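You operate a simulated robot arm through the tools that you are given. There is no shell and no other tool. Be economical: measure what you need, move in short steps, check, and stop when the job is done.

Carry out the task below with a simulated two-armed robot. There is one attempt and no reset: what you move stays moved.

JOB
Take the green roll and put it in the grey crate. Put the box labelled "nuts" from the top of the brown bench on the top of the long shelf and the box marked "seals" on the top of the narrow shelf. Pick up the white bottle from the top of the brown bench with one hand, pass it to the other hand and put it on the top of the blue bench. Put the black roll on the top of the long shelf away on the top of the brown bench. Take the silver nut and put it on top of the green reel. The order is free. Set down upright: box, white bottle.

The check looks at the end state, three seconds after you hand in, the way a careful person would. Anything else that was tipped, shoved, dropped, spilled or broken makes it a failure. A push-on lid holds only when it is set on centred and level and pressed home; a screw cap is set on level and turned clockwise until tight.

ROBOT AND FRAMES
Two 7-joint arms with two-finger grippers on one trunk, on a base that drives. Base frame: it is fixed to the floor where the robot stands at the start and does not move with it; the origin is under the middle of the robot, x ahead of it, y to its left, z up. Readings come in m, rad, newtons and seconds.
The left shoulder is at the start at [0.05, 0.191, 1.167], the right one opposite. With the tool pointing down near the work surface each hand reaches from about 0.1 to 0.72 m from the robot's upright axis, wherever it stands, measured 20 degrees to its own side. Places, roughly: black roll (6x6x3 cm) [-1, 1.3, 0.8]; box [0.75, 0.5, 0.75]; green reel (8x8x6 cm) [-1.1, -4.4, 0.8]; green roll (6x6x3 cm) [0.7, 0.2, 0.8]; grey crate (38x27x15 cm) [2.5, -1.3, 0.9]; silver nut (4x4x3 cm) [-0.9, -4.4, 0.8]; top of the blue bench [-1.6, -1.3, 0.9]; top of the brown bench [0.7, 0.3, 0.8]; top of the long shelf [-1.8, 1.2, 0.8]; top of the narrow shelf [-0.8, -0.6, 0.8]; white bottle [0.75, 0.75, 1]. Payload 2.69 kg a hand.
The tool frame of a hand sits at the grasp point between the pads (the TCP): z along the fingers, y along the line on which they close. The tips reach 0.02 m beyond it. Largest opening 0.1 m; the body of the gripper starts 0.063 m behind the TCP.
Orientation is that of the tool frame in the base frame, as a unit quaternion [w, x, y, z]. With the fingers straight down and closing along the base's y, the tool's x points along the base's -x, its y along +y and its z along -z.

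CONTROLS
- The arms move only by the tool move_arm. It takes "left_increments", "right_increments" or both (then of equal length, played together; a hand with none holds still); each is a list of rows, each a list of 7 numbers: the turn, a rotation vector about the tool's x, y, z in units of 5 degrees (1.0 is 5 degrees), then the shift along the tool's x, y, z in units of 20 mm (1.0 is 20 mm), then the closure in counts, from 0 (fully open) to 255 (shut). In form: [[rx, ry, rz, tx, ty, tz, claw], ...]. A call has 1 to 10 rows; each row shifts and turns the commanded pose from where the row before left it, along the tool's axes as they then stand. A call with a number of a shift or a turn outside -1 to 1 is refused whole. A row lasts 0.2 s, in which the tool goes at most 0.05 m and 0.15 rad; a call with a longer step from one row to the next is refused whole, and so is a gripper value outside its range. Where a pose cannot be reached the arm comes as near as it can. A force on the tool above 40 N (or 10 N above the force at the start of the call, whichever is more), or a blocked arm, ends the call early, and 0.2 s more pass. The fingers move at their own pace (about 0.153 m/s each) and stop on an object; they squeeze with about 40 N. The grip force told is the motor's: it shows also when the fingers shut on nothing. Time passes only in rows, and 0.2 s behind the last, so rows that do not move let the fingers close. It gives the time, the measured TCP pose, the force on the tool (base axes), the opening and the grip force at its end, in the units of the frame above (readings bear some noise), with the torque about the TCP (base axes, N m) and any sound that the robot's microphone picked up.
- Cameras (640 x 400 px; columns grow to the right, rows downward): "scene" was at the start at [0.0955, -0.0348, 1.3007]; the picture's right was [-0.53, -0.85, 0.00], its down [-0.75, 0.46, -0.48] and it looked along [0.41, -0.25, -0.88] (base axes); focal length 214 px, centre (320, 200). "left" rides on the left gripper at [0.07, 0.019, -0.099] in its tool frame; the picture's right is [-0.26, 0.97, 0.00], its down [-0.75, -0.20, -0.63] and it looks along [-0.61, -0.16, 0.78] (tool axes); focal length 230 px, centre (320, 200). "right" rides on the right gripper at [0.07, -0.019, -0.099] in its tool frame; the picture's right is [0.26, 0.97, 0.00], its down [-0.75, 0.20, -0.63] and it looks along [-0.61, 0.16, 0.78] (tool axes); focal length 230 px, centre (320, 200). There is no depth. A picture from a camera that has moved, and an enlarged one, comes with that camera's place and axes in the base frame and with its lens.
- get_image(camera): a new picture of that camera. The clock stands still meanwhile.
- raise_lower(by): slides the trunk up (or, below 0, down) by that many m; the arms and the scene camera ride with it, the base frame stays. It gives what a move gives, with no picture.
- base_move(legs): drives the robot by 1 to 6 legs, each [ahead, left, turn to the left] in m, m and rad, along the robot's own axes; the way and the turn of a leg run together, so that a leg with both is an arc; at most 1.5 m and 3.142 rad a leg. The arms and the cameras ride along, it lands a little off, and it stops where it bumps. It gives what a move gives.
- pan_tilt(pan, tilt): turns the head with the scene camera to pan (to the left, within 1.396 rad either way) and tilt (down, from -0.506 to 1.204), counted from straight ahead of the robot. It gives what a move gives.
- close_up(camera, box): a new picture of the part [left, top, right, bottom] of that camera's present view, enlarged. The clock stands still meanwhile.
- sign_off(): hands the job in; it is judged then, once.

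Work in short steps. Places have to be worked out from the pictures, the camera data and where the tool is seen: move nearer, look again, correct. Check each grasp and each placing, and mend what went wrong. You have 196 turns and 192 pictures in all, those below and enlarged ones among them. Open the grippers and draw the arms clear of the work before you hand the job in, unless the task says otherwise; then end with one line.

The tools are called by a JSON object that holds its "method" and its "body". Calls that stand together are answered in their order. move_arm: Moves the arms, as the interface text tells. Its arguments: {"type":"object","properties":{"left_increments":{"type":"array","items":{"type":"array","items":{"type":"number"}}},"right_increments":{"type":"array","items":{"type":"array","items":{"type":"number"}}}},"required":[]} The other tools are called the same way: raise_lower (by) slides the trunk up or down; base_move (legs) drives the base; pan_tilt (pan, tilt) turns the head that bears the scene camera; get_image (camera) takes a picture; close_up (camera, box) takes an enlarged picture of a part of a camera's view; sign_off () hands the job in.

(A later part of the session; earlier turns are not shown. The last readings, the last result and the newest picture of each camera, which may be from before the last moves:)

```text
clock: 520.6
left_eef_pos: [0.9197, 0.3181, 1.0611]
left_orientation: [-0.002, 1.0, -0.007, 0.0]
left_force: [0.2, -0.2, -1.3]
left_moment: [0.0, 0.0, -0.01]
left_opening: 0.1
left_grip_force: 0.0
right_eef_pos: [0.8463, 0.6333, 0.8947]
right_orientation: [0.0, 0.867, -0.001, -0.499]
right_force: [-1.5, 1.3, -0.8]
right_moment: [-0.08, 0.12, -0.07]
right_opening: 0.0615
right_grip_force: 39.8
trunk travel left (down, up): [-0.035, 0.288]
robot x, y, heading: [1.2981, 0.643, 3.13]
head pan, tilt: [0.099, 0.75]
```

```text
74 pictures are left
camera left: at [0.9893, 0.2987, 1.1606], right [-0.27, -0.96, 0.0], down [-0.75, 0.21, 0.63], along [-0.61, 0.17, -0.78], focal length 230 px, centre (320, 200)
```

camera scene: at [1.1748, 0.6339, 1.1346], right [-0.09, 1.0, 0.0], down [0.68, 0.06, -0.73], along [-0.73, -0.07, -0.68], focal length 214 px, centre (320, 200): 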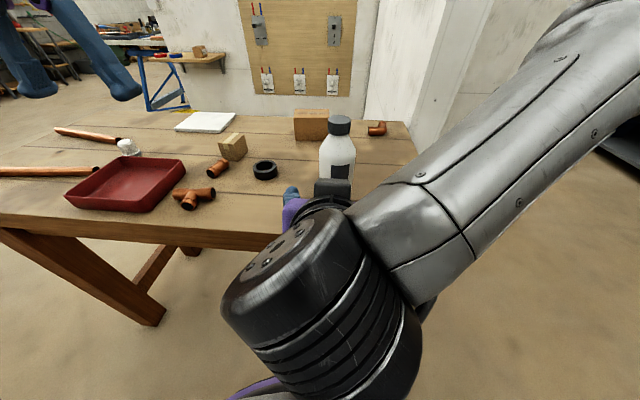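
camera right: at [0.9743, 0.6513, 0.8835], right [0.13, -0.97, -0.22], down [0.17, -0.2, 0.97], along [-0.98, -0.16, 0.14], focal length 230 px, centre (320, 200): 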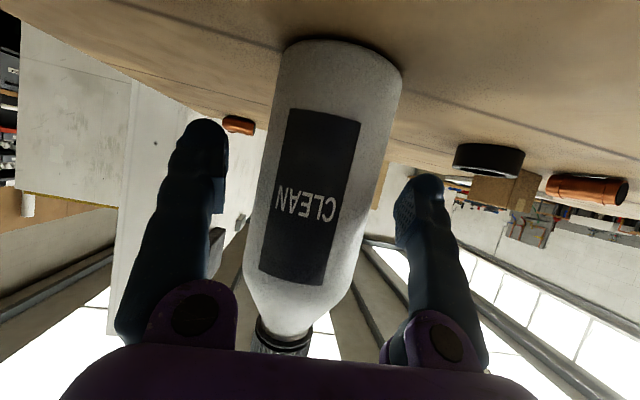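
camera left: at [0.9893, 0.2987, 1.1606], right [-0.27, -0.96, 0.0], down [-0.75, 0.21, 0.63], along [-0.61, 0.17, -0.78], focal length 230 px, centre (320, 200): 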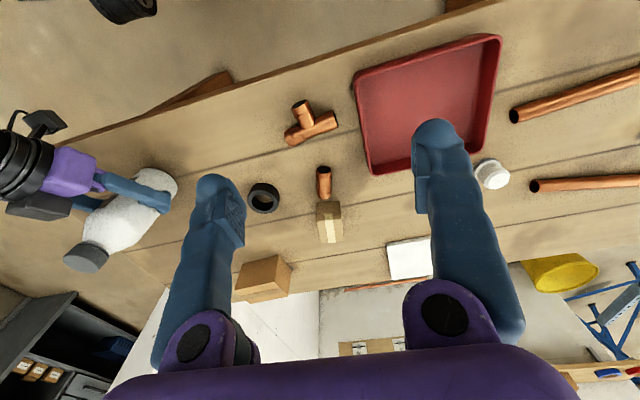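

Gripped at 0.0615 m. Lift straight up slowly.

{"method": "move_arm", "body": {"right_increments": [[0, 0, 0, -0.17, 0, -0.1, 255], [0, 0, 0, -0.26, 0, -0.15, 255], [0, 0, 0, -0.43, 0, -0.25, 255], [0, 0, 0, -0.6, 0, -0.35, 255], [0, 0, 0, -0.6, 0, -0.35, 255], [0, 0, 0, -0.8, 0, -0.46, 255], [0, 0, 0, -0.8, 0, -0.46, 255], [0, 0, 0, -0.8, 0, -0.46, 255]]}}

{"method": "raise_lower", "body": {"by": 0.12}}

{"method": "get_image", "body": {"camera": "left"}}

{"method": "get_image", "body": {"camera": "scene"}}

```text
clock: 522.4
left_eef_pos: [0.9196, 0.319, 1.0605]
left_orientation: [-0.001, 1.0, -0.008, 0.0]
left_force: [1.0, -0.3, 0.7]
left_moment: [-0.01, -0.02, 0.01]
left_opening: 0.1
left_grip_force: 0.1
right_eef_pos: [0.8473, 0.6341, 0.9986]
right_orientation: [0.0, 0.866, -0.001, -0.5]
right_force: [-0.1, 0.5, -4.6]
right_moment: [-0.03, 0.0, 0.01]
right_opening: 0.0613
right_grip_force: 39.9
trunk travel left (down, up): [-0.035, 0.288]
robot x, y, heading: [1.2997, 0.6415, 3.137]
head pan, tilt: [0.099, 0.75]
```

```text
clock: 523.9
left_eef_pos: [0.9184, 0.3184, 1.1807]
left_orientation: [-0.002, 1.0, -0.008, 0.0]
left_force: [0.6, 0.1, 0.1]
left_moment: [0.03, 0.02, 0.0]
left_opening: 0.1
left_grip_force: 0.2
right_eef_pos: [0.8463, 0.6327, 1.1167]
right_orientation: [-0.001, 0.867, -0.001, -0.499]
right_force: [0.6, -0.4, -4.6]
right_moment: [-0.01, -0.03, 0.02]
right_opening: 0.0614
right_grip_force: 40.1
trunk travel left (down, up): [-0.155, 0.168]
robot x, y, heading: [1.296, 0.6431, 3.129]
head pan, tilt: [0.099, 0.75]
```

```text
73 pictures are left
camera left: at [0.9888, 0.2985, 1.2803], right [-0.27, -0.96, 0.0], down [-0.75, 0.21, 0.63], along [-0.61, 0.18, -0.78], focal length 230 px, centre (320, 200)
```

left: 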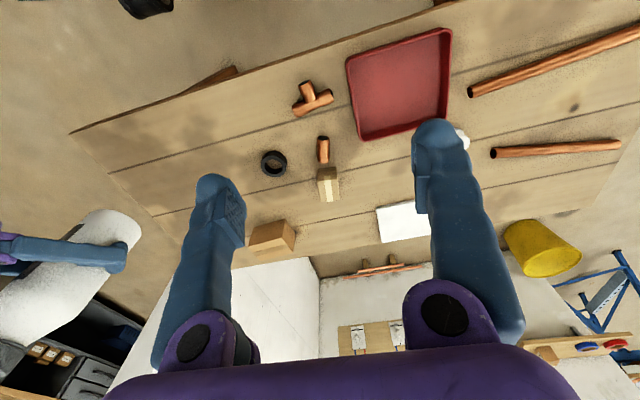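

```text
72 pictures are left
camera scene: at [1.1743, 0.6341, 1.2545], right [-0.09, 1.0, 0.0], down [0.68, 0.06, -0.73], along [-0.73, -0.07, -0.68], focal length 214 px, centre (320, 200)
```

scene: 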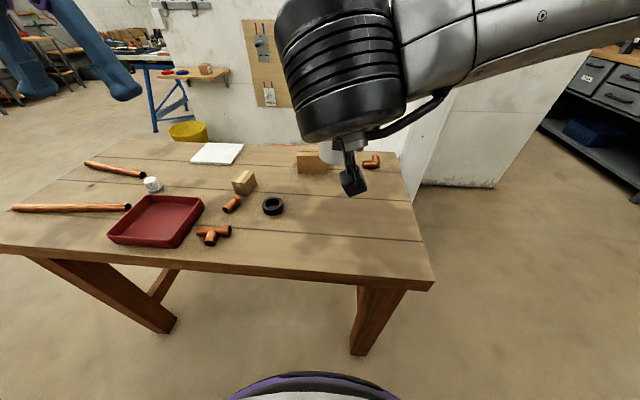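

Bottle secure (≈0.47 kg); its cap top is now at z≈1.2185 at (0.842, 0.633). For the hand-over the left hand rises and yaws 45°, to take it by the cap from above.

{"method": "move_arm", "body": {"left_increments": [[0, 0, 1, 0, 0, -0.65, 0], [0, 0, 1, 0, 0, -0.65, 0], [0, 0, 1, 0, 0, -0.65, 0], [0, 0, 1, 0, 0, -0.65, 0], [0, 0, 1, 0, 0, -0.65, 0], [0, 0, 1, 0, 0, -0.65, 0], [0, 0, 1, 0, 0, -0.65, 0], [0, 0, 1, 0, 0, -0.65, 0], [0, 0, 1, 0, 0, -0.65, 0]]}}

{"method": "get_image", "body": {"camera": "left"}}

```text
clock: 525.9
left_eef_pos: [0.9203, 0.3179, 1.2972]
left_orientation: [-0.002, 0.921, -0.39, 0.0]
left_force: [0.3, 0.2, 0.2]
left_moment: [0.01, -0.02, 0.0]
left_opening: 0.1001
left_grip_force: 0.0
right_eef_pos: [0.8475, 0.6343, 1.1169]
right_orientation: [-0.001, 0.867, -0.002, -0.499]
right_force: [-0.4, -0.4, -5.3]
right_moment: [0.02, -0.05, -0.01]
right_opening: 0.0615
right_grip_force: 40.0
trunk travel left (down, up): [-0.155, 0.168]
robot x, y, heading: [1.293, 0.643, 3.134]
head pan, tilt: [0.099, 0.75]
```

```text
71 pictures are left
camera left: at [0.9551, 0.2542, 1.3971], right [-0.87, -0.49, 0.0], down [-0.38, 0.68, 0.63], along [-0.31, 0.55, -0.78], focal length 230 px, centre (320, 200)
```

left: 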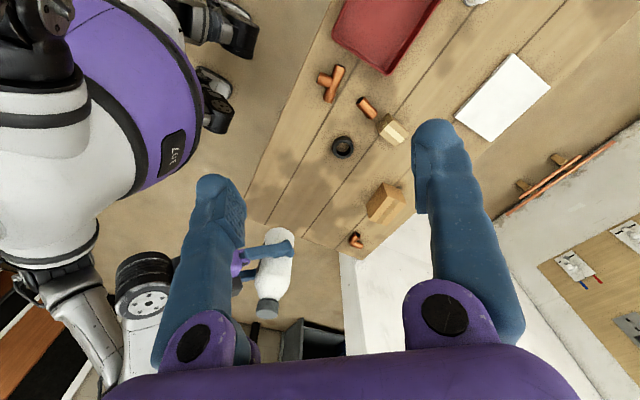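

Move the left hand toward above the cap (stop short to look).

{"method": "move_arm", "body": {"left_increments": [[0, 0, 0, -1, -0.6, 0, 0], [0, 0, 0, -1, -0.6, 0, 0], [0, 0, 0, -1, -0.6, 0, 0], [0, 0, 0, -1, -0.6, 0, 0], [0, 0, 0, -1, -0.6, 0, 0], [0, 0, 0, -1, -0.6, 0, 0], [0, 0, 0, -1, -0.6, 0, 0], [0, 0, 0, -1, -0.6, 0, 0], [0, 0, 0, -1, -0.6, 0, 0], [0, 0, 0, -1, -0.6, 0, 0]]}}

{"method": "get_image", "body": {"camera": "left"}}

```text
clock: 528.1
left_eef_pos: [0.91, 0.4706, 1.2452]
left_orientation: [-0.003, 0.921, -0.39, -0.001]
left_force: [-0.2, 0.6, 0.0]
left_moment: [-0.01, 0.01, -0.01]
left_opening: 0.1003
left_grip_force: 0.1
left hand out of reach, approached as far as the arm can: row 4, 5, 6, 7, 8, 9, 10
right_eef_pos: [0.848, 0.634, 1.1176]
right_orientation: [-0.001, 0.866, -0.002, -0.5]
right_force: [0.6, -0.2, -4.9]
right_moment: [-0.01, -0.02, -0.04]
right_opening: 0.0614
right_grip_force: 40.2
trunk travel left (down, up): [-0.155, 0.168]
robot x, y, heading: [1.2999, 0.6403, 3.14]
head pan, tilt: [0.099, 0.75]
```

```text
70 pictures are left
camera left: at [0.9465, 0.4073, 1.3448], right [-0.87, -0.49, 0.0], down [-0.38, 0.68, 0.63], along [-0.31, 0.55, -0.77], focal length 230 px, centre (320, 200)
```

left: 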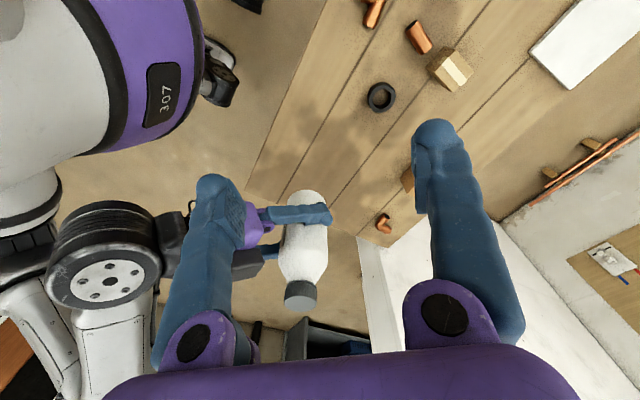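

Out of reach at that height. I lower and shift the right hand (bottle) down 10 cm and 6 cm to the left to meet the left hand.

{"method": "move_arm", "body": {"right_increments": [[0, 0, 0, 0.97, 0.6, 0.33, 255], [0, 0, 0, 0.97, 0.6, 0.33, 255], [0, 0, 0, 0.97, 0.6, 0.33, 255], [0, 0, 0, 0.97, 0.6, 0.33, 255], [0, 0, 0, 0.97, 0.6, 0.33, 255]]}}

{"method": "get_image", "body": {"camera": "left"}}

{"method": "get_image", "body": {"camera": "scene"}}

```text
clock: 529.3
left_eef_pos: [0.9106, 0.4697, 1.2461]
left_orientation: [-0.003, 0.921, -0.39, -0.001]
left_force: [0.7, -0.4, -0.6]
left_moment: [-0.01, 0.0, 0.0]
left_opening: 0.1001
left_grip_force: 0.1
right_eef_pos: [0.8683, 0.5739, 1.0166]
right_orientation: [-0.001, 0.866, -0.001, -0.5]
right_force: [0.5, 0.1, -5.2]
right_moment: [-0.01, -0.01, 0.01]
right_opening: 0.0615
right_grip_force: 39.8
trunk travel left (down, up): [-0.155, 0.168]
robot x, y, heading: [1.2981, 0.643, 3.134]
head pan, tilt: [0.099, 0.75]
```

```text
69 pictures are left
camera left: at [0.9463, 0.4067, 1.3449], right [-0.87, -0.49, 0.0], down [-0.38, 0.68, 0.63], along [-0.31, 0.55, -0.77], focal length 230 px, centre (320, 200)
```

left: 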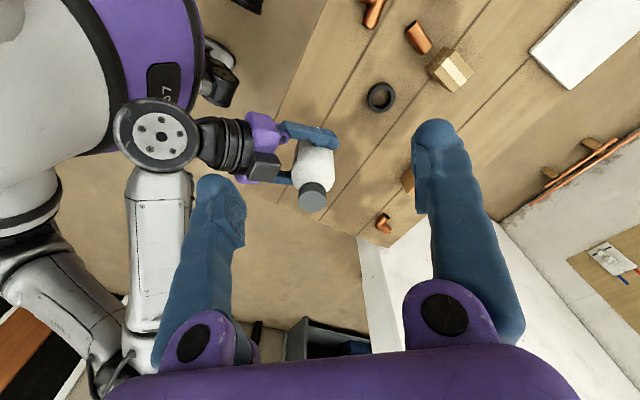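

```text
68 pictures are left
camera scene: at [1.1744, 0.6337, 1.2546], right [-0.09, 1.0, 0.0], down [0.68, 0.06, -0.73], along [-0.73, -0.07, -0.68], focal length 214 px, centre (320, 200)
```

scene: 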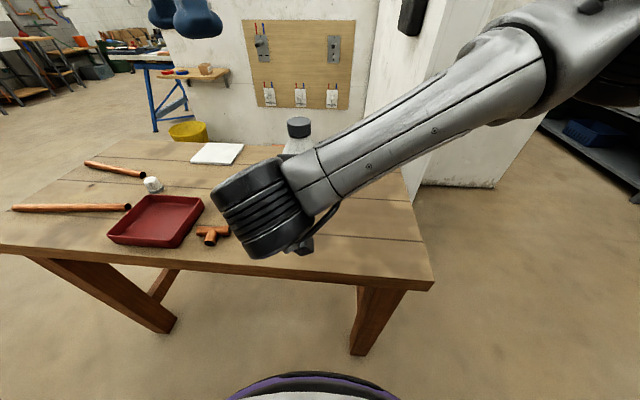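

Cap now at about (0.863, 0.571, top 1.118). Move the left hand above it.

{"method": "move_arm", "body": {"left_increments": [[0, 0, 0, -0.88, -0.3, 0.35, 0], [0, 0, 0, -0.88, -0.3, 0.35, 0], [0, 0, 0, -0.88, -0.3, 0.35, 0], [0, 0, 0, -0.88, -0.3, 0.35, 0], [0, 0, 0, -0.88, -0.3, 0.35, 0], [0, 0, 0, -0.88, -0.3, 0.35, 0]]}}

{"method": "get_image", "body": {"camera": "left"}}

{"method": "get_image", "body": {"camera": "scene"}}

```text
clock: 530.7
left_eef_pos: [0.8941, 0.4894, 1.1814]
left_orientation: [-0.002, 0.921, -0.389, -0.001]
left_force: [0.0, 0.1, -0.5]
left_moment: [0.01, 0.02, -0.02]
left_opening: 0.0999
left_grip_force: 0.1
left hand out of reach, approached as far as the arm can: row 1, 2, 3, 4, 5, 6
right_eef_pos: [0.8668, 0.5742, 1.0177]
right_orientation: [-0.001, 0.867, -0.001, -0.499]
right_force: [0.3, 0.5, -4.5]
right_moment: [0.01, -0.01, 0.01]
right_opening: 0.0615
right_grip_force: 40.2
trunk travel left (down, up): [-0.155, 0.168]
robot x, y, heading: [1.3004, 0.641, 3.137]
head pan, tilt: [0.099, 0.75]
```

```text
67 pictures are left
camera left: at [0.9302, 0.425, 1.2808], right [-0.87, -0.49, 0.0], down [-0.38, 0.68, 0.63], along [-0.31, 0.55, -0.77], focal length 230 px, centre (320, 200)
```

left: 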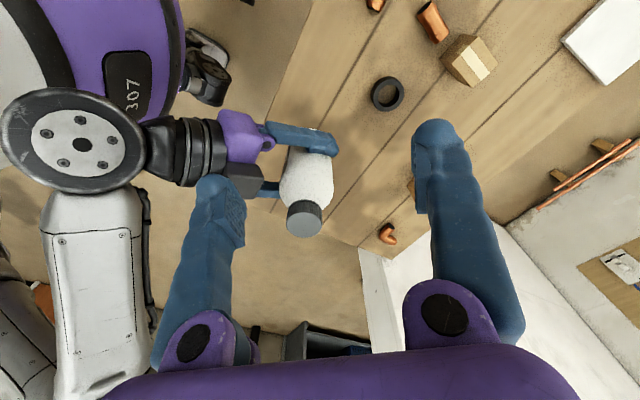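

```text
66 pictures are left
camera scene: at [1.1745, 0.6341, 1.2546], right [-0.09, 1.0, 0.0], down [0.68, 0.06, -0.73], along [-0.73, -0.07, -0.68], focal length 214 px, centre (320, 200)
```

scene: 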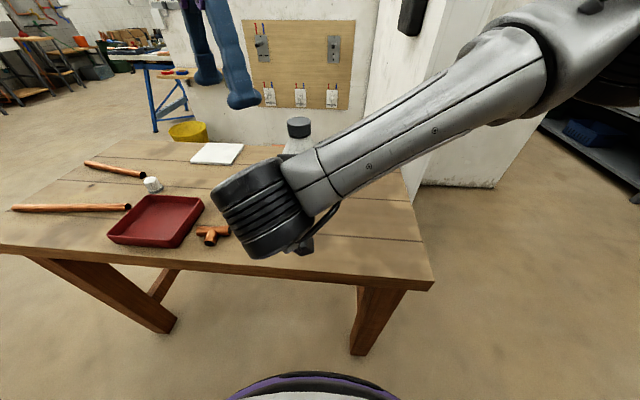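

The 45° yaw limits reach; I turn the left hand back to nearly 0° yaw and retry.

{"method": "move_arm", "body": {"left_increments": [[0, 0, -1, 0, 0, 0, 0], [0, 0, -1, 0, 0, 0, 0], [0, 0, -1, 0, 0, 0, 0], [0, 0, -1, 0, 0, 0, 0], [0, 0, -1, 0, 0, 0, 0], [0, 0, -1, 0, 0, 0, 0], [0, 0, -1, 0, 0, 0, 0], [0, 0, -1, 0, 0, 0, 0]]}}

{"method": "move_arm", "body": {"left_increments": [[0, 0, 0, 0, -1, 0, 0], [0, 0, 0, -0.4, -1, 0, 0], [0, 0, 0, -0.4, -0.7, 0, 0], [0, 0, 0, -0.4, -0.4, 0, 0]]}}

{"method": "get_image", "body": {"camera": "left"}}

{"method": "get_image", "body": {"camera": "scene"}}

```text
clock: 532.5
left_eef_pos: [0.8955, 0.4905, 1.183]
left_orientation: [-0.002, 0.999, -0.051, 0.0]
left_force: [-0.7, -0.2, -0.8]
left_moment: [-0.01, 0.05, 0.01]
left_opening: 0.0998
left_grip_force: 0.3
right_eef_pos: [0.8678, 0.5749, 1.017]
right_orientation: [-0.001, 0.866, -0.002, -0.499]
right_force: [0.6, 0.0, -5.7]
right_moment: [0.0, -0.03, 0.04]
right_opening: 0.0616
right_grip_force: 40.1
trunk travel left (down, up): [-0.155, 0.168]
robot x, y, heading: [1.2972, 0.6415, 3.129]
head pan, tilt: [0.099, 0.75]
```

```text
clock: 533.5
left_eef_pos: [0.8999, 0.4986, 1.1771]
left_orientation: [-0.003, 0.999, -0.05, 0.0]
left_force: [-0.8, 0.2, 0.1]
left_moment: [-0.03, 0.02, -0.03]
left_opening: 0.0999
left_grip_force: 0.0
left hand out of reach, approached as far as the arm can: row 1, 2, 3, 4
right_eef_pos: [0.8661, 0.5754, 1.0164]
right_orientation: [0.0, 0.867, -0.001, -0.499]
right_force: [0.0, 0.1, -5.3]
right_moment: [-0.02, 0.0, 0.02]
right_opening: 0.0613
right_grip_force: 39.9
trunk travel left (down, up): [-0.155, 0.168]
robot x, y, heading: [1.2983, 0.6434, 3.138]
head pan, tilt: [0.099, 0.75]
```

```text
65 pictures are left
camera left: at [0.9683, 0.4719, 1.2756], right [-0.35, -0.93, -0.01], down [-0.73, 0.27, 0.63], along [-0.59, 0.23, -0.77], focal length 230 px, centre (320, 200)
```

left: 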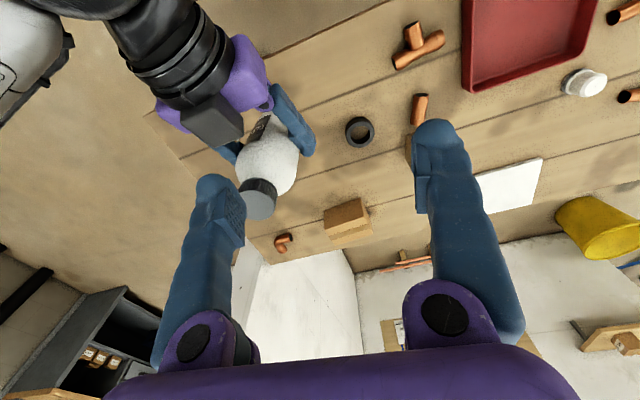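

```text
64 pictures are left
camera scene: at [1.1745, 0.6341, 1.2546], right [-0.09, 1.0, 0.0], down [0.68, 0.06, -0.73], along [-0.73, -0.07, -0.68], focal length 214 px, centre (320, 200)
```

scene: 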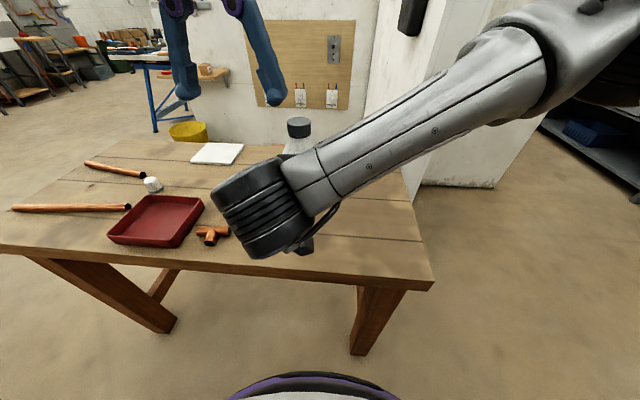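

The left arm can't come inward at that height relative to the shoulder. I raise the trunk and lower both hands, moving the bottle 4 cm further left.

{"method": "raise_lower", "body": {"by": 0.15}}

{"method": "move_arm", "body": {"left_increments": [[0, 0, 0, 0, 0, 0.6, 0], [0, 0, 0, 0, 0, 0.6, 0], [0, 0, 0, 0, 0, 0.7, 0], [0, 0, 0, 0, 0, 0.7, 0], [0, 0, 0, 0, 0, 0.7, 0], [0, 0, 0, 0, 0, 0.7, 0], [0, 0, 0, 0, 0, 0.7, 0]], "right_increments": [[0, 0, 0, 0.93, 0.3, 0.54, 255], [0, 0, 0, 0.93, 0.3, 0.54, 255], [0, 0, 0, 0.93, 0.3, 0.54, 255], [0, 0, 0, 0.93, 0.3, 0.54, 255], [0, 0, 0, 0.93, 0.3, 0.54, 255], [0, 0, 0, 0.93, 0.3, 0.54, 255], [0, 0, 0, 0.93, 0.3, 0.54, 255]]}}

{"method": "get_image", "body": {"camera": "left"}}

```text
clock: 535.2
left_eef_pos: [0.8998, 0.4976, 1.3268]
left_orientation: [-0.004, 0.999, -0.051, -0.001]
left_force: [0.1, -0.2, 0.1]
left_moment: [0.0, 0.01, 0.01]
left_opening: 0.1
left_grip_force: 0.2
right_eef_pos: [0.8673, 0.5749, 1.1674]
right_orientation: [-0.001, 0.866, -0.001, -0.5]
right_force: [-0.2, 0.2, -4.7]
right_moment: [0.02, -0.07, 0.01]
right_opening: 0.0613
right_grip_force: 40.7
trunk travel left (down, up): [-0.305, 0.018]
robot x, y, heading: [1.2966, 0.6413, 3.133]
head pan, tilt: [0.099, 0.75]
```

```text
clock: 536.8
left_eef_pos: [0.9009, 0.4982, 1.2321]
left_orientation: [-0.002, 0.999, -0.051, -0.001]
left_force: [-0.5, 0.4, 0.6]
left_moment: [0.04, 0.02, 0.01]
left_opening: 0.1
left_grip_force: 0.1
right_eef_pos: [0.8673, 0.5329, 1.0164]
right_orientation: [-0.001, 0.866, -0.001, -0.5]
right_force: [0.1, -0.3, -5.2]
right_moment: [-0.01, -0.01, -0.03]
right_opening: 0.0613
right_grip_force: 39.6
trunk travel left (down, up): [-0.305, 0.018]
robot x, y, heading: [1.3007, 0.6415, 3.139]
head pan, tilt: [0.099, 0.75]
```

```text
63 pictures are left
camera left: at [0.9695, 0.4716, 1.3307], right [-0.35, -0.94, -0.01], down [-0.73, 0.27, 0.63], along [-0.59, 0.23, -0.77], focal length 230 px, centre (320, 200)
```

left: 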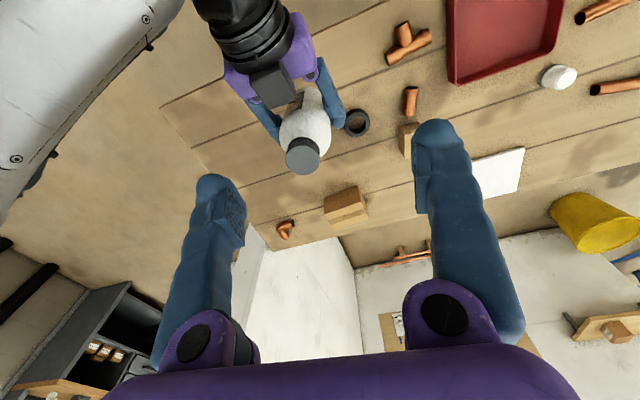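

Cap is at (0.866, 0.531). Move the left hand above it.

{"method": "move_arm", "body": {"left_increments": [[0, 0, 0, -0.65, -0.5, 0.3, 0], [0, 0, 0, -0.65, -0.5, 0.3, 0], [0, 0, 0, -0.65, -0.5, 0.3, 0], [0, 0, 0, 0, 0, 0, 0]]}}

{"method": "get_image", "body": {"camera": "left"}}

{"method": "get_image", "body": {"camera": "scene"}}

```text
clock: 537.8
left_eef_pos: [0.8687, 0.517, 1.2116]
left_orientation: [-0.003, 0.999, -0.051, -0.002]
left_force: [0.3, -0.1, -0.3]
left_moment: [-0.01, -0.01, -0.04]
left_opening: 0.1001
left_grip_force: 0.0
left hand out of reach, approached as far as the arm can: row 2, 3
right_eef_pos: [0.867, 0.5334, 1.0157]
right_orientation: [-0.001, 0.867, -0.002, -0.499]
right_force: [-0.3, -0.1, -5.2]
right_moment: [0.01, -0.02, 0.0]
right_opening: 0.0615
right_grip_force: 39.7
trunk travel left (down, up): [-0.305, 0.018]
robot x, y, heading: [1.3003, 0.6432, 3.136]
head pan, tilt: [0.099, 0.75]
```

```text
62 pictures are left
camera left: at [0.9382, 0.4902, 1.3098], right [-0.35, -0.94, -0.01], down [-0.73, 0.27, 0.63], along [-0.59, 0.23, -0.77], focal length 230 px, centre (320, 200)
```

left: 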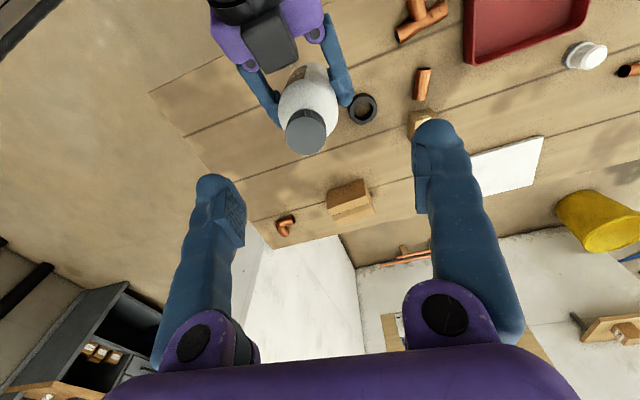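

```text
61 pictures are left
camera scene: at [1.1743, 0.634, 1.4046], right [-0.09, 1.0, 0.0], down [0.68, 0.06, -0.73], along [-0.73, -0.07, -0.68], focal length 214 px, centre (320, 200)
```

scene: 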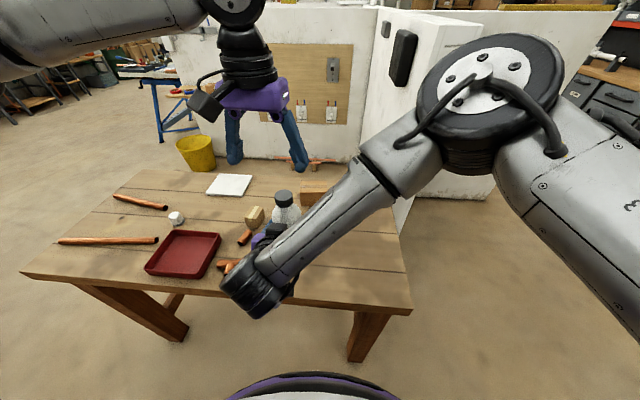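

Nearly aligned. Shift the bottle 1.5 cm to the left, then lower the left hand partly and check.

{"method": "move_arm", "body": {"right_increments": [[0, 0, 0, 0.15, 0.75, -0.26, 255], [0, 0, 0, 0, 0, 0, 255]]}}

{"method": "move_arm", "body": {"left_increments": [[0, 0, 0, 0, 0, 1, 0], [0, 0, 0, 0, 0, 1, 0], [0, 0, 0, 0, 0, 0.6, 0], [0, 0, 0, 0, 0, 0, 0]]}}

{"method": "get_image", "body": {"camera": "left"}}

{"method": "close_up", "body": {"camera": "scene", "box": [200, 60, 360, 220]}}

```text
clock: 538.4
left_eef_pos: [0.8696, 0.5162, 1.2101]
left_orientation: [-0.004, 0.999, -0.051, 0.0]
left_force: [-0.2, -1.0, 0.2]
left_moment: [0.01, -0.03, 0.01]
left_opening: 0.1002
left_grip_force: 0.1
right_eef_pos: [0.8726, 0.5181, 1.0183]
right_orientation: [0.0, 0.866, -0.001, -0.5]
right_force: [0.3, 0.8, -4.9]
right_moment: [0.03, -0.03, -0.01]
right_opening: 0.0615
right_grip_force: 40.9
trunk travel left (down, up): [-0.305, 0.018]
robot x, y, heading: [1.2992, 0.6443, 3.134]
head pan, tilt: [0.099, 0.75]
```

```text
clock: 539.4
left_eef_pos: [0.8697, 0.5172, 1.1586]
left_orientation: [-0.004, 0.999, -0.05, 0.0]
left_force: [0.1, -0.7, 0.1]
left_moment: [-0.02, 0.0, -0.03]
left_opening: 0.1002
left_grip_force: 0.0
right_eef_pos: [0.8737, 0.518, 1.0174]
right_orientation: [-0.001, 0.867, -0.001, -0.499]
right_force: [0.0, 0.2, -4.5]
right_moment: [0.0, -0.04, 0.01]
right_opening: 0.0614
right_grip_force: 40.0
trunk travel left (down, up): [-0.305, 0.018]
robot x, y, heading: [1.2999, 0.6406, 3.132]
head pan, tilt: [0.099, 0.75]
```

```text
60 pictures are left
camera left: at [0.9384, 0.4909, 1.2579], right [-0.35, -0.93, -0.01], down [-0.73, 0.27, 0.63], along [-0.59, 0.23, -0.77], focal length 230 px, centre (320, 200)
```

left: 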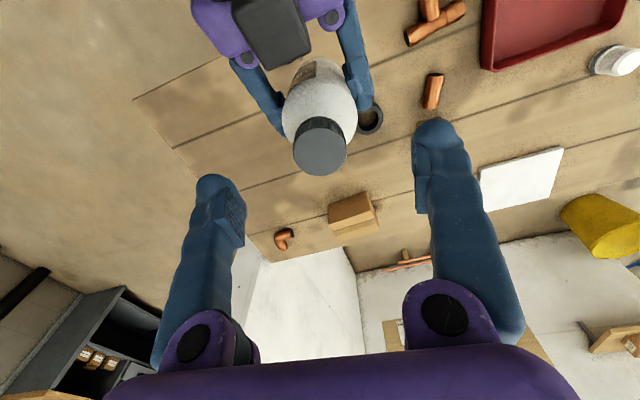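

```text
2.50 times, centred on (280, 140) of scene
camera zoom: at [1.1746, 0.6341, 1.4046], right [-0.09, 1.0, 0.0], down [0.68, 0.06, -0.73], along [-0.73, -0.07, -0.68], focal length 536 px, centre (420, 350)
```

zoom: 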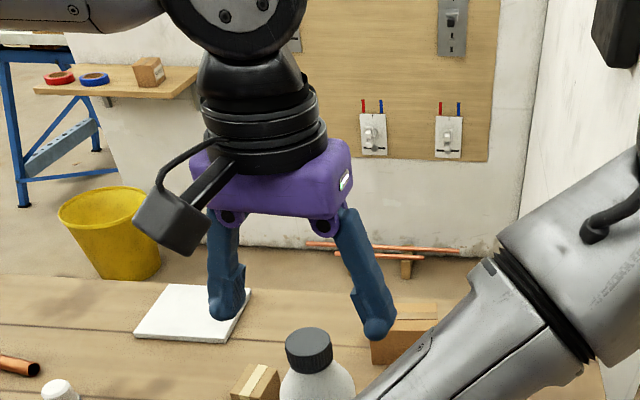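

Cap is aligned under the left hand. Descend to grip the cap.

{"method": "move_arm", "body": {"left_increments": [[0, 0, 0, 0.1, 0, 0.8, 0], [0, 0, 0, 0, 0, 0.8, 0], [0, 0, 0, 0, 0, 0.6, 0], [0, 0, 0, 0, 0, 0.4, 0], [0, 0, 0, 0, 0, 0, 0]]}}

{"method": "get_image", "body": {"camera": "left"}}

{"method": "close_up", "body": {"camera": "scene", "box": [200, 60, 360, 220]}}

```text
clock: 540.6
left_eef_pos: [0.8714, 0.5163, 1.1058]
left_orientation: [-0.003, 0.999, -0.051, -0.001]
left_force: [-0.4, 0.5, -0.1]
left_moment: [0.0, -0.01, 0.01]
left_opening: 0.1
left_grip_force: 0.2
right_eef_pos: [0.8737, 0.5178, 1.0169]
right_orientation: [-0.001, 0.866, -0.002, -0.499]
right_force: [-1.2, -0.4, -5.5]
right_moment: [0.01, -0.02, -0.04]
right_opening: 0.0618
right_grip_force: 40.1
trunk travel left (down, up): [-0.305, 0.018]
robot x, y, heading: [1.2973, 0.6397, 3.133]
head pan, tilt: [0.099, 0.75]
```

```text
58 pictures are left
camera left: at [0.9393, 0.4906, 1.2048], right [-0.36, -0.93, -0.01], down [-0.73, 0.27, 0.63], along [-0.59, 0.23, -0.77], focal length 230 px, centre (320, 200)
```

left: 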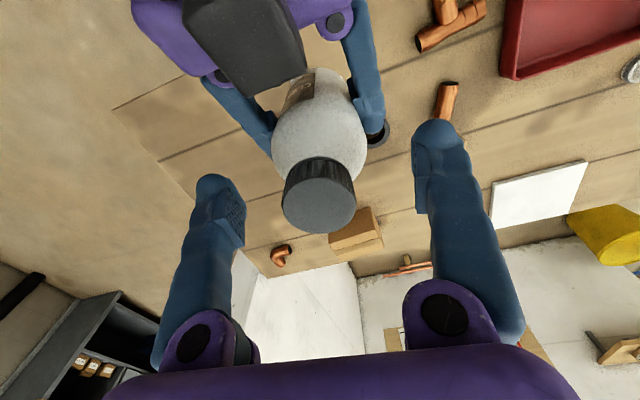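

```text
2.50 times, centred on (280, 140) of scene
camera zoom: at [1.1745, 0.6341, 1.4046], right [-0.09, 1.0, 0.0], down [0.68, 0.06, -0.73], along [-0.73, -0.07, -0.68], focal length 536 px, centre (420, 350)
```

zoom: 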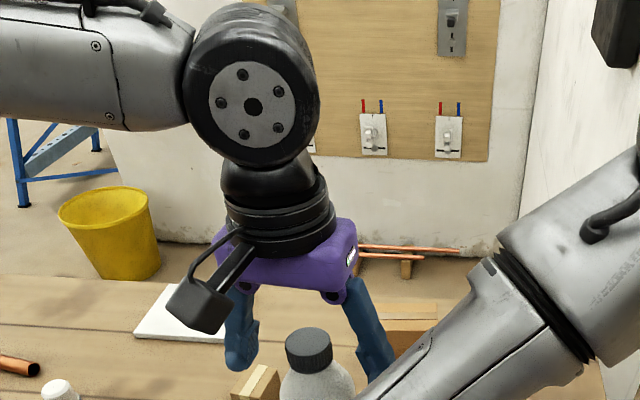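

The cap is exactly at the left TCP. Close the left hand.

{"method": "move_arm", "body": {"left_increments": [[0, 0, 0, 0, 0, 0, 80], [0, 0, 0, 0, 0, 0, 140], [0, 0, 0, 0, 0, 0, 200], [0, 0, 0, 0, 0, 0, 255], [0, 0, 0, 0, 0, 0, 255], [0, 0, 0, 0, 0, 0, 255]]}}

{"method": "get_image", "body": {"camera": "left"}}

```text
clock: 542.0
left_eef_pos: [0.8716, 0.5165, 1.106]
left_orientation: [-0.004, 0.999, -0.052, -0.002]
left_force: [5.1, 4.7, 15.1]
left_moment: [0.13, -0.26, -0.06]
left_opening: 0.0346
left_grip_force: 40.3
right_eef_pos: [0.8739, 0.5181, 1.0156]
right_orientation: [-0.001, 0.867, -0.001, -0.498]
right_force: [-5.3, -4.7, -19.0]
right_moment: [0.26, -0.26, -0.01]
right_opening: 0.0615
right_grip_force: 40.6
trunk travel left (down, up): [-0.305, 0.018]
robot x, y, heading: [1.2957, 0.642, 3.134]
head pan, tilt: [0.099, 0.75]
```

```text
56 pictures are left
camera left: at [0.9393, 0.4908, 1.2056], right [-0.36, -0.93, -0.01], down [-0.72, 0.27, 0.63], along [-0.59, 0.23, -0.77], focal length 230 px, centre (320, 200)
```

left: 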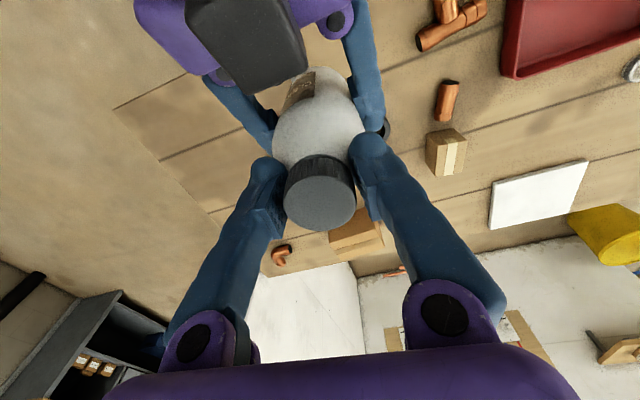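

Left hand holds the cap. Open the right hand and slide it straight down off the bottle.

{"method": "move_arm", "body": {"right_increments": [[0, 0, 0, 0, 0, 0, 170], [0, 0, 0, 0, 0, 0, 60], [0, 0, 0, 0, 0, 0, 0], [0, 0, 0, 0, 0, 0, 0]]}}

{"method": "get_image", "body": {"camera": "left"}}

```text
clock: 543.0
left_eef_pos: [0.8715, 0.5177, 1.1073]
left_orientation: [-0.004, 0.999, -0.051, 0.0]
left_force: [0.2, 0.7, 0.4]
left_moment: [-0.01, -0.01, 0.02]
left_opening: 0.0302
left_grip_force: 40.6
right_eef_pos: [0.874, 0.518, 1.0183]
right_orientation: [-0.001, 0.866, -0.001, -0.499]
right_force: [0.7, -0.1, -0.3]
right_moment: [0.04, -0.05, 0.01]
right_opening: 0.0998
right_grip_force: 0.1
trunk travel left (down, up): [-0.305, 0.018]
robot x, y, heading: [1.2998, 0.6431, 3.133]
head pan, tilt: [0.099, 0.75]
```

```text
55 pictures are left
camera left: at [0.9392, 0.4905, 1.2048], right [-0.35, -0.93, -0.01], down [-0.73, 0.27, 0.63], along [-0.59, 0.23, -0.77], focal length 230 px, centre (320, 200)
```

left: 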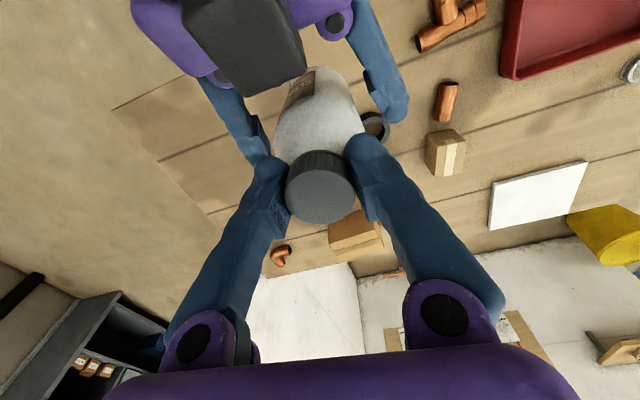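

The weight doesn't show on the left hand — I look before anything else (clock stands still).

{"method": "close_up", "body": {"camera": "scene", "box": [200, 100, 360, 260]}}

{"method": "get_image", "body": {"camera": "right"}}

```text
2.50 times, centred on (280, 180) of scene
camera zoom: at [1.1744, 0.634, 1.4046], right [-0.09, 1.0, 0.0], down [0.68, 0.06, -0.73], along [-0.73, -0.07, -0.68], focal length 536 px, centre (420, 250)
```

zoom: 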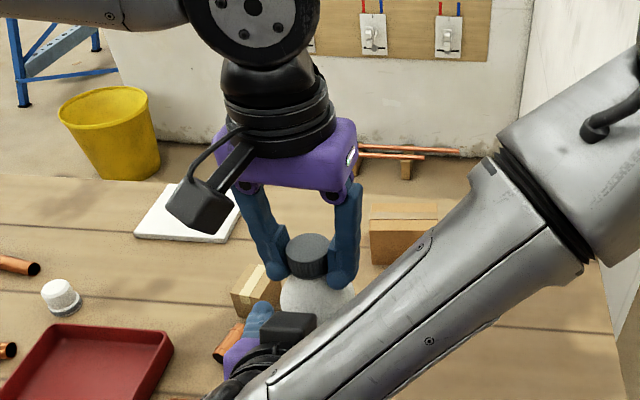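

```text
53 pictures are left
camera right: at [0.9948, 0.5365, 1.0078], right [0.13, -0.97, -0.22], down [0.17, -0.2, 0.97], along [-0.98, -0.16, 0.14], focal length 230 px, centre (320, 200)
```

right: 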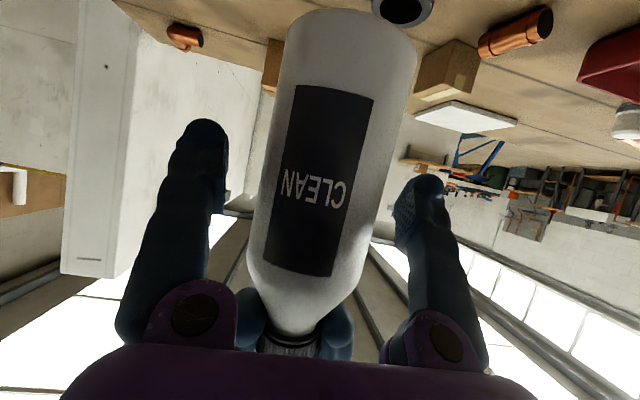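

Nothing has visibly dropped (cap top still ≈1.119). I let one short moment pass and read again, closing the right fingers loosely as a guard isn't needed if static.

{"method": "move_arm", "body": {"left_increments": [[0, 0, 0, 0, 0, 0, 255]]}}

{"method": "get_image", "body": {"camera": "right"}}

```text
clock: 543.4
left_eef_pos: [0.8718, 0.5177, 1.1046]
left_orientation: [-0.003, 0.999, -0.05, -0.001]
left_force: [0.3, 0.4, -0.2]
left_moment: [0.0, 0.02, 0.01]
left_opening: 0.03
left_grip_force: 39.7
right_eef_pos: [0.8728, 0.5168, 1.0175]
right_orientation: [-0.001, 0.866, -0.002, -0.499]
right_force: [0.4, -0.5, -0.5]
right_moment: [0.03, -0.01, 0.0]
right_opening: 0.0999
right_grip_force: 0.0
trunk travel left (down, up): [-0.305, 0.018]
robot x, y, heading: [1.2942, 0.6439, 3.139]
head pan, tilt: [0.099, 0.75]
```

```text
52 pictures are left
camera right: at [0.9949, 0.5365, 1.0076], right [0.13, -0.97, -0.22], down [0.17, -0.2, 0.97], along [-0.98, -0.16, 0.14], focal length 230 px, centre (320, 200)
```

right: 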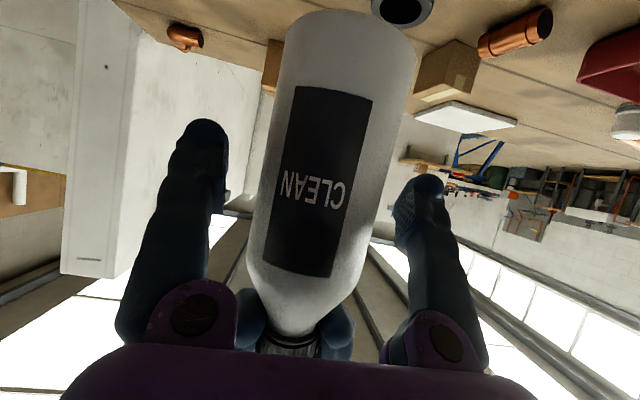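

Static and held by the left hand at the neck. Slide the right hand straight down and slightly back.

{"method": "move_arm", "body": {"right_increments": [[0, 0, 0, 0.5, 0, 0.1, 0], [0, 0, 0, 0.8, 0, 0.25, 0], [0, 0, 0, 0.9, 0, 0.3, 0], [0, 0, 0, 0.9, 0, 0.35, 0], [0, 0, 0, 0.9, 0, 0.4, 0], [0, 0, 0, 0.9, 0, 0.4, 0]]}}

{"method": "get_image", "body": {"camera": "right"}}

{"method": "get_image", "body": {"camera": "left"}}

```text
clock: 544.8
left_eef_pos: [0.8719, 0.516, 1.1058]
left_orientation: [-0.003, 0.999, -0.052, -0.001]
left_force: [0.6, 0.5, -1.0]
left_moment: [0.02, 0.01, 0.01]
left_opening: 0.0303
left_grip_force: 40.2
right_eef_pos: [0.8906, 0.5183, 0.9123]
right_orientation: [-0.001, 0.866, -0.001, -0.499]
right_force: [-0.1, 0.0, 0.1]
right_moment: [0.02, 0.01, -0.02]
right_opening: 0.1002
right_grip_force: 0.1
trunk travel left (down, up): [-0.305, 0.018]
robot x, y, heading: [1.2967, 0.6452, 3.132]
head pan, tilt: [0.099, 0.75]
```

```text
51 pictures are left
camera right: at [1.0103, 0.5363, 0.903], right [0.13, -0.97, -0.22], down [0.17, -0.2, 0.97], along [-0.98, -0.16, 0.14], focal length 230 px, centre (320, 200)
```

right: 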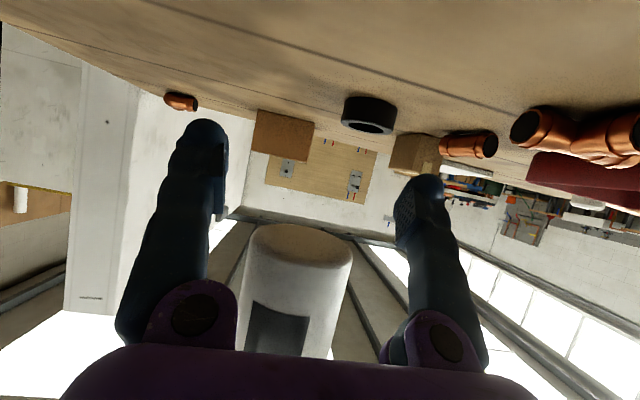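

```text
50 pictures are left
camera left: at [0.9392, 0.4906, 1.205], right [-0.35, -0.93, -0.01], down [-0.73, 0.27, 0.63], along [-0.59, 0.23, -0.77], focal length 230 px, centre (320, 200)
```

left: 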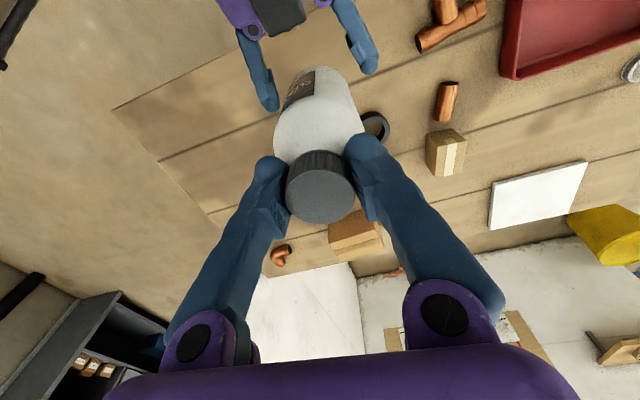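

The bottle hangs upright from the left hand. Withdraw the right hand sideways below it.

{"method": "move_arm", "body": {"right_increments": [[0, 0, 0, 0.87, 0, 0.5, 0], [0, 0, 0, 0, -1, 0, 0], [0, 0, 0, 0, -1, 0, 0], [0, 0, 0, 0, -1, 0, 0], [0, 0, 0, 0, -1, 0, 0], [0, 0, 0, 0, -1, 0, 0], [0, 0, 0, 0, -1, 0, 0], [0, 0, 0, 0, -1, 0, 0], [0, 0, 0, 0, -1, 0, 0], [0, 0, 0, 0, -1, 0, 0]]}}

{"method": "move_arm", "body": {"right_increments": [[0, 0, 0, -0.87, -0.5, -0.5, 0], [0, 0, 0, -0.87, -0.5, -0.5, 0], [0, 0, 0, -0.87, -0.5, -0.5, 0], [0, 0, 0, -0.87, -0.5, -0.5, 0], [0, 0, 0, -0.87, -0.5, -0.5, 0], [0, 0, 0, -0.87, -0.5, -0.5, 0], [0, 0, 0, -0.87, 0, -0.5, 0], [0, 0, 0, -0.87, 0, -0.5, 0], [0, 0, 0, -0.87, 0, -0.5, 0]]}}

{"method": "get_image", "body": {"camera": "scene"}}

```text
clock: 547.0
left_eef_pos: [0.8707, 0.5179, 1.1058]
left_orientation: [-0.003, 0.999, -0.051, -0.002]
left_force: [0.3, 0.6, -0.1]
left_moment: [-0.05, -0.02, -0.03]
left_opening: 0.0304
left_grip_force: 40.1
right_eef_pos: [0.8924, 0.6973, 0.8941]
right_orientation: [0.0, 0.867, -0.002, -0.498]
right_force: [0.1, 0.2, -0.4]
right_moment: [0.02, 0.0, -0.02]
right_opening: 0.1
right_grip_force: 0.0
trunk travel left (down, up): [-0.305, 0.018]
robot x, y, heading: [1.2973, 0.641, 3.134]
head pan, tilt: [0.099, 0.75]
```

```text
clock: 549.0
left_eef_pos: [0.8701, 0.5182, 1.106]
left_orientation: [-0.003, 0.999, -0.051, -0.001]
left_force: [0.2, -0.4, 0.9]
left_moment: [-0.02, 0.01, -0.02]
left_opening: 0.0302
left_grip_force: 39.8
right_eef_pos: [0.8923, 0.7586, 1.0746]
right_orientation: [0.0, 0.867, 0.0, -0.499]
right_force: [-0.4, 0.1, -0.3]
right_moment: [0.06, -0.01, 0.03]
right_opening: 0.1001
right_grip_force: 0.1
trunk travel left (down, up): [-0.305, 0.018]
robot x, y, heading: [1.2971, 0.6409, 3.135]
head pan, tilt: [0.099, 0.75]
```

```text
49 pictures are left
camera scene: at [1.1748, 0.6342, 1.4046], right [-0.09, 1.0, 0.0], down [0.68, 0.06, -0.73], along [-0.73, -0.07, -0.68], focal length 214 px, centre (320, 200)
```

scene: 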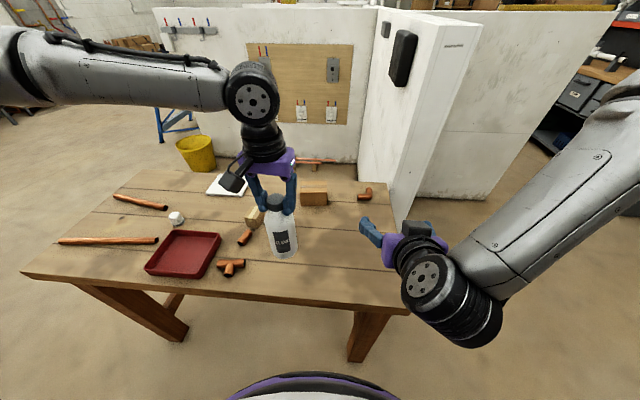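

{"method": "close_up", "body": {"camera": "scene", "box": [220, 140, 340, 270]}}

```text
3.08 times, centred on (280, 205) of scene
camera zoom: at [1.1748, 0.6342, 1.4046], right [-0.09, 1.0, 0.0], down [0.68, 0.06, -0.73], along [-0.73, -0.07, -0.68], focal length 660 px, centre (443, 185)
```

zoom: 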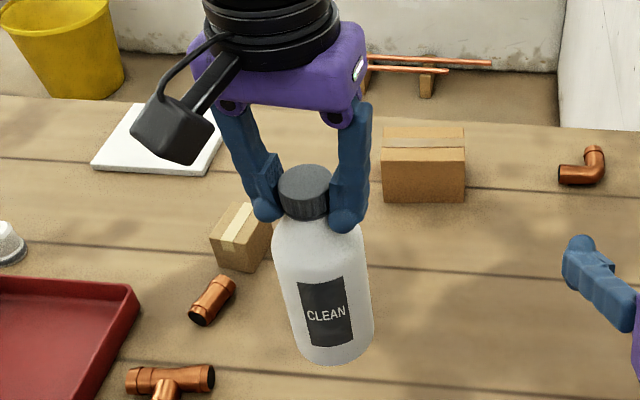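

Bottle hangs level from the left hand, bottom ≈0.943. Back out and drive toward the blue bench's south-east.

{"method": "base_move", "body": {"legs": [[-0.3, 0, 0], [0, 1.4, 0], [1.0, 0, 0], [0, 0.7, 0]]}}

{"method": "pan_tilt", "body": {"pan": 0.0, "tilt": 0.4}}

{"method": "get_image", "body": {"camera": "scene"}}

```text
clock: 574.3
left_eef_pos: [0.1896, -1.6326, 1.106]
left_orientation: [-0.004, 0.999, -0.041, -0.001]
left_force: [0.4, 0.2, 0.6]
left_moment: [0.04, -0.04, 0.0]
left_opening: 0.0299
left_grip_force: 40.2
right_eef_pos: [0.2046, -1.3895, 1.0756]
right_orientation: [0.005, 0.866, 0.008, -0.499]
right_force: [0.3, 0.3, -0.1]
right_moment: [0.01, 0.04, -0.01]
right_opening: 0.1
right_grip_force: 0.1
trunk travel left (down, up): [-0.305, 0.018]
robot x, y, heading: [0.6165, -1.4957, -3.13]
head pan, tilt: [0.099, 0.75]
```

```text
clock: 575.1
left_eef_pos: [0.1892, -1.6328, 1.1066]
left_orientation: [-0.003, 0.999, -0.041, -0.001]
left_force: [-0.6, -1.2, 0.0]
left_moment: [-0.04, 0.01, 0.02]
left_opening: 0.0301
left_grip_force: 39.6
right_eef_pos: [0.2052, -1.3911, 1.0744]
right_orientation: [0.004, 0.866, 0.008, -0.5]
right_force: [-0.7, -0.1, -0.5]
right_moment: [-0.02, 0.0, -0.02]
right_opening: 0.1002
right_grip_force: 0.0
trunk travel left (down, up): [-0.305, 0.018]
robot x, y, heading: [0.6157, -1.4985, -3.128]
head pan, tilt: [0.0, 0.4]
```

```text
47 pictures are left
camera scene: at [0.4802, -1.501, 1.4356], right [-0.01, 1.0, 0.0], down [0.39, 0.01, -0.92], along [-0.92, -0.01, -0.39], focal length 214 px, centre (320, 200)
```

scene: 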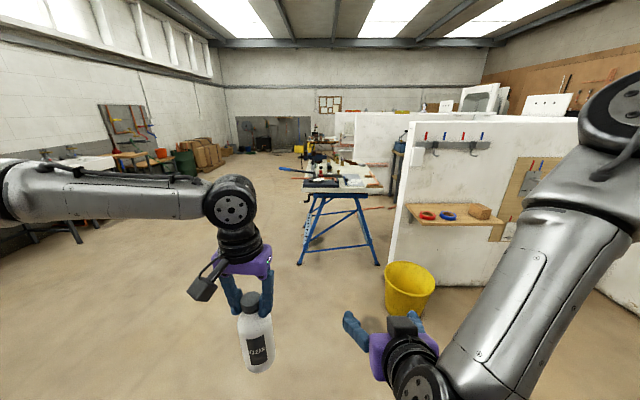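

Bottle still held. Zoom on the blue bench top to plan the spot.

{"method": "close_up", "body": {"camera": "scene", "box": [270, 140, 410, 280]}}

```text
2.86 times, centred on (340, 210) of scene
camera zoom: at [0.4802, -1.501, 1.4356], right [-0.01, 1.0, 0.0], down [0.39, 0.01, -0.92], along [-0.92, -0.01, -0.39], focal length 613 px, centre (263, 171)
```

zoom: 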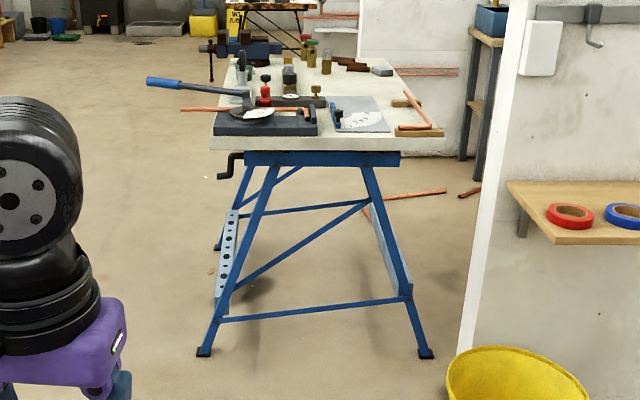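

Near end is cluttered. I'll inspect the bench from its south side.

{"method": "base_move", "body": {"legs": [[0, 1.0, 0], [1.3, 0, 0], [0.8, 0, 0], [0, 0, -1.58]]}}

{"method": "pan_tilt", "body": {"pan": 0.1, "tilt": 0.55}}

{"method": "get_image", "body": {"camera": "scene"}}

```text
clock: 598.1
left_eef_pos: [-1.6112, -2.0946, 1.1066]
left_orientation: [0.003, -0.671, 0.741, -0.002]
left_force: [0.5, -0.4, -0.7]
left_moment: [0.05, 0.04, -0.03]
left_opening: 0.0301
left_grip_force: 39.9
right_eef_pos: [-1.3707, -2.1159, 1.0748]
right_orientation: [-0.353, 0.613, -0.612, -0.354]
right_force: [0.3, -0.7, -0.3]
right_moment: [0.01, 0.02, -0.03]
right_opening: 0.0999
right_grip_force: 0.0
trunk travel left (down, up): [-0.305, 0.018]
robot x, y, heading: [-1.4856, -2.523, 1.567]
head pan, tilt: [0.0, 0.4]
```

```text
clock: 598.8
left_eef_pos: [-1.6128, -2.0974, 1.1056]
left_orientation: [0.003, -0.671, 0.742, -0.002]
left_force: [-0.9, 0.0, -0.5]
left_moment: [0.01, -0.01, -0.03]
left_opening: 0.0298
left_grip_force: 40.2
right_eef_pos: [-1.371, -2.1157, 1.0744]
right_orientation: [0.354, -0.612, 0.613, 0.353]
right_force: [0.0, -0.3, 0.3]
right_moment: [0.01, 0.02, 0.01]
right_opening: 0.1001
right_grip_force: 0.0
trunk travel left (down, up): [-0.305, 0.018]
robot x, y, heading: [-1.4836, -2.5239, 1.567]
head pan, tilt: [0.099, 0.55]
```

```text
45 pictures are left
camera scene: at [-1.4946, -2.393, 1.422], right [1.0, 0.09, 0.0], down [0.05, -0.52, -0.85], along [-0.08, 0.85, -0.52], focal length 214 px, centre (320, 200)
```

scene: 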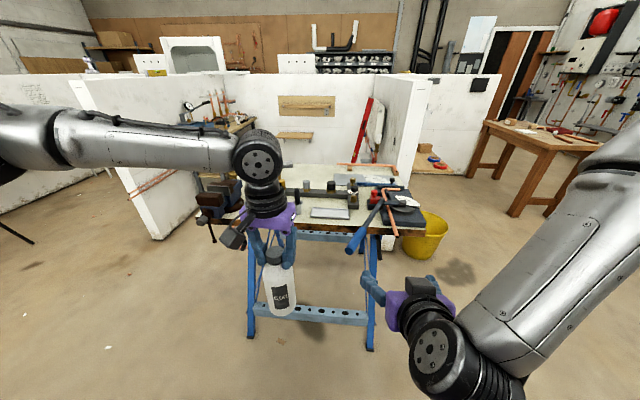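

{"method": "close_up", "body": {"camera": "scene", "box": [180, 150, 440, 280]}}

```text
2.46 times, centred on (310, 215) of scene
camera zoom: at [-1.4946, -2.393, 1.422], right [1.0, 0.09, 0.0], down [0.05, -0.52, -0.85], along [-0.08, 0.85, -0.52], focal length 528 px, centre (345, 163)
```

zoom: 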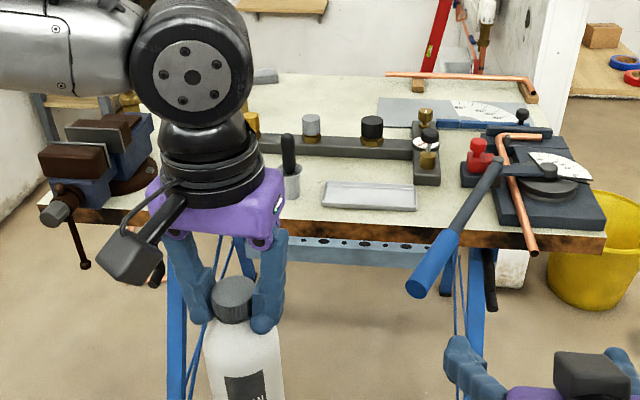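

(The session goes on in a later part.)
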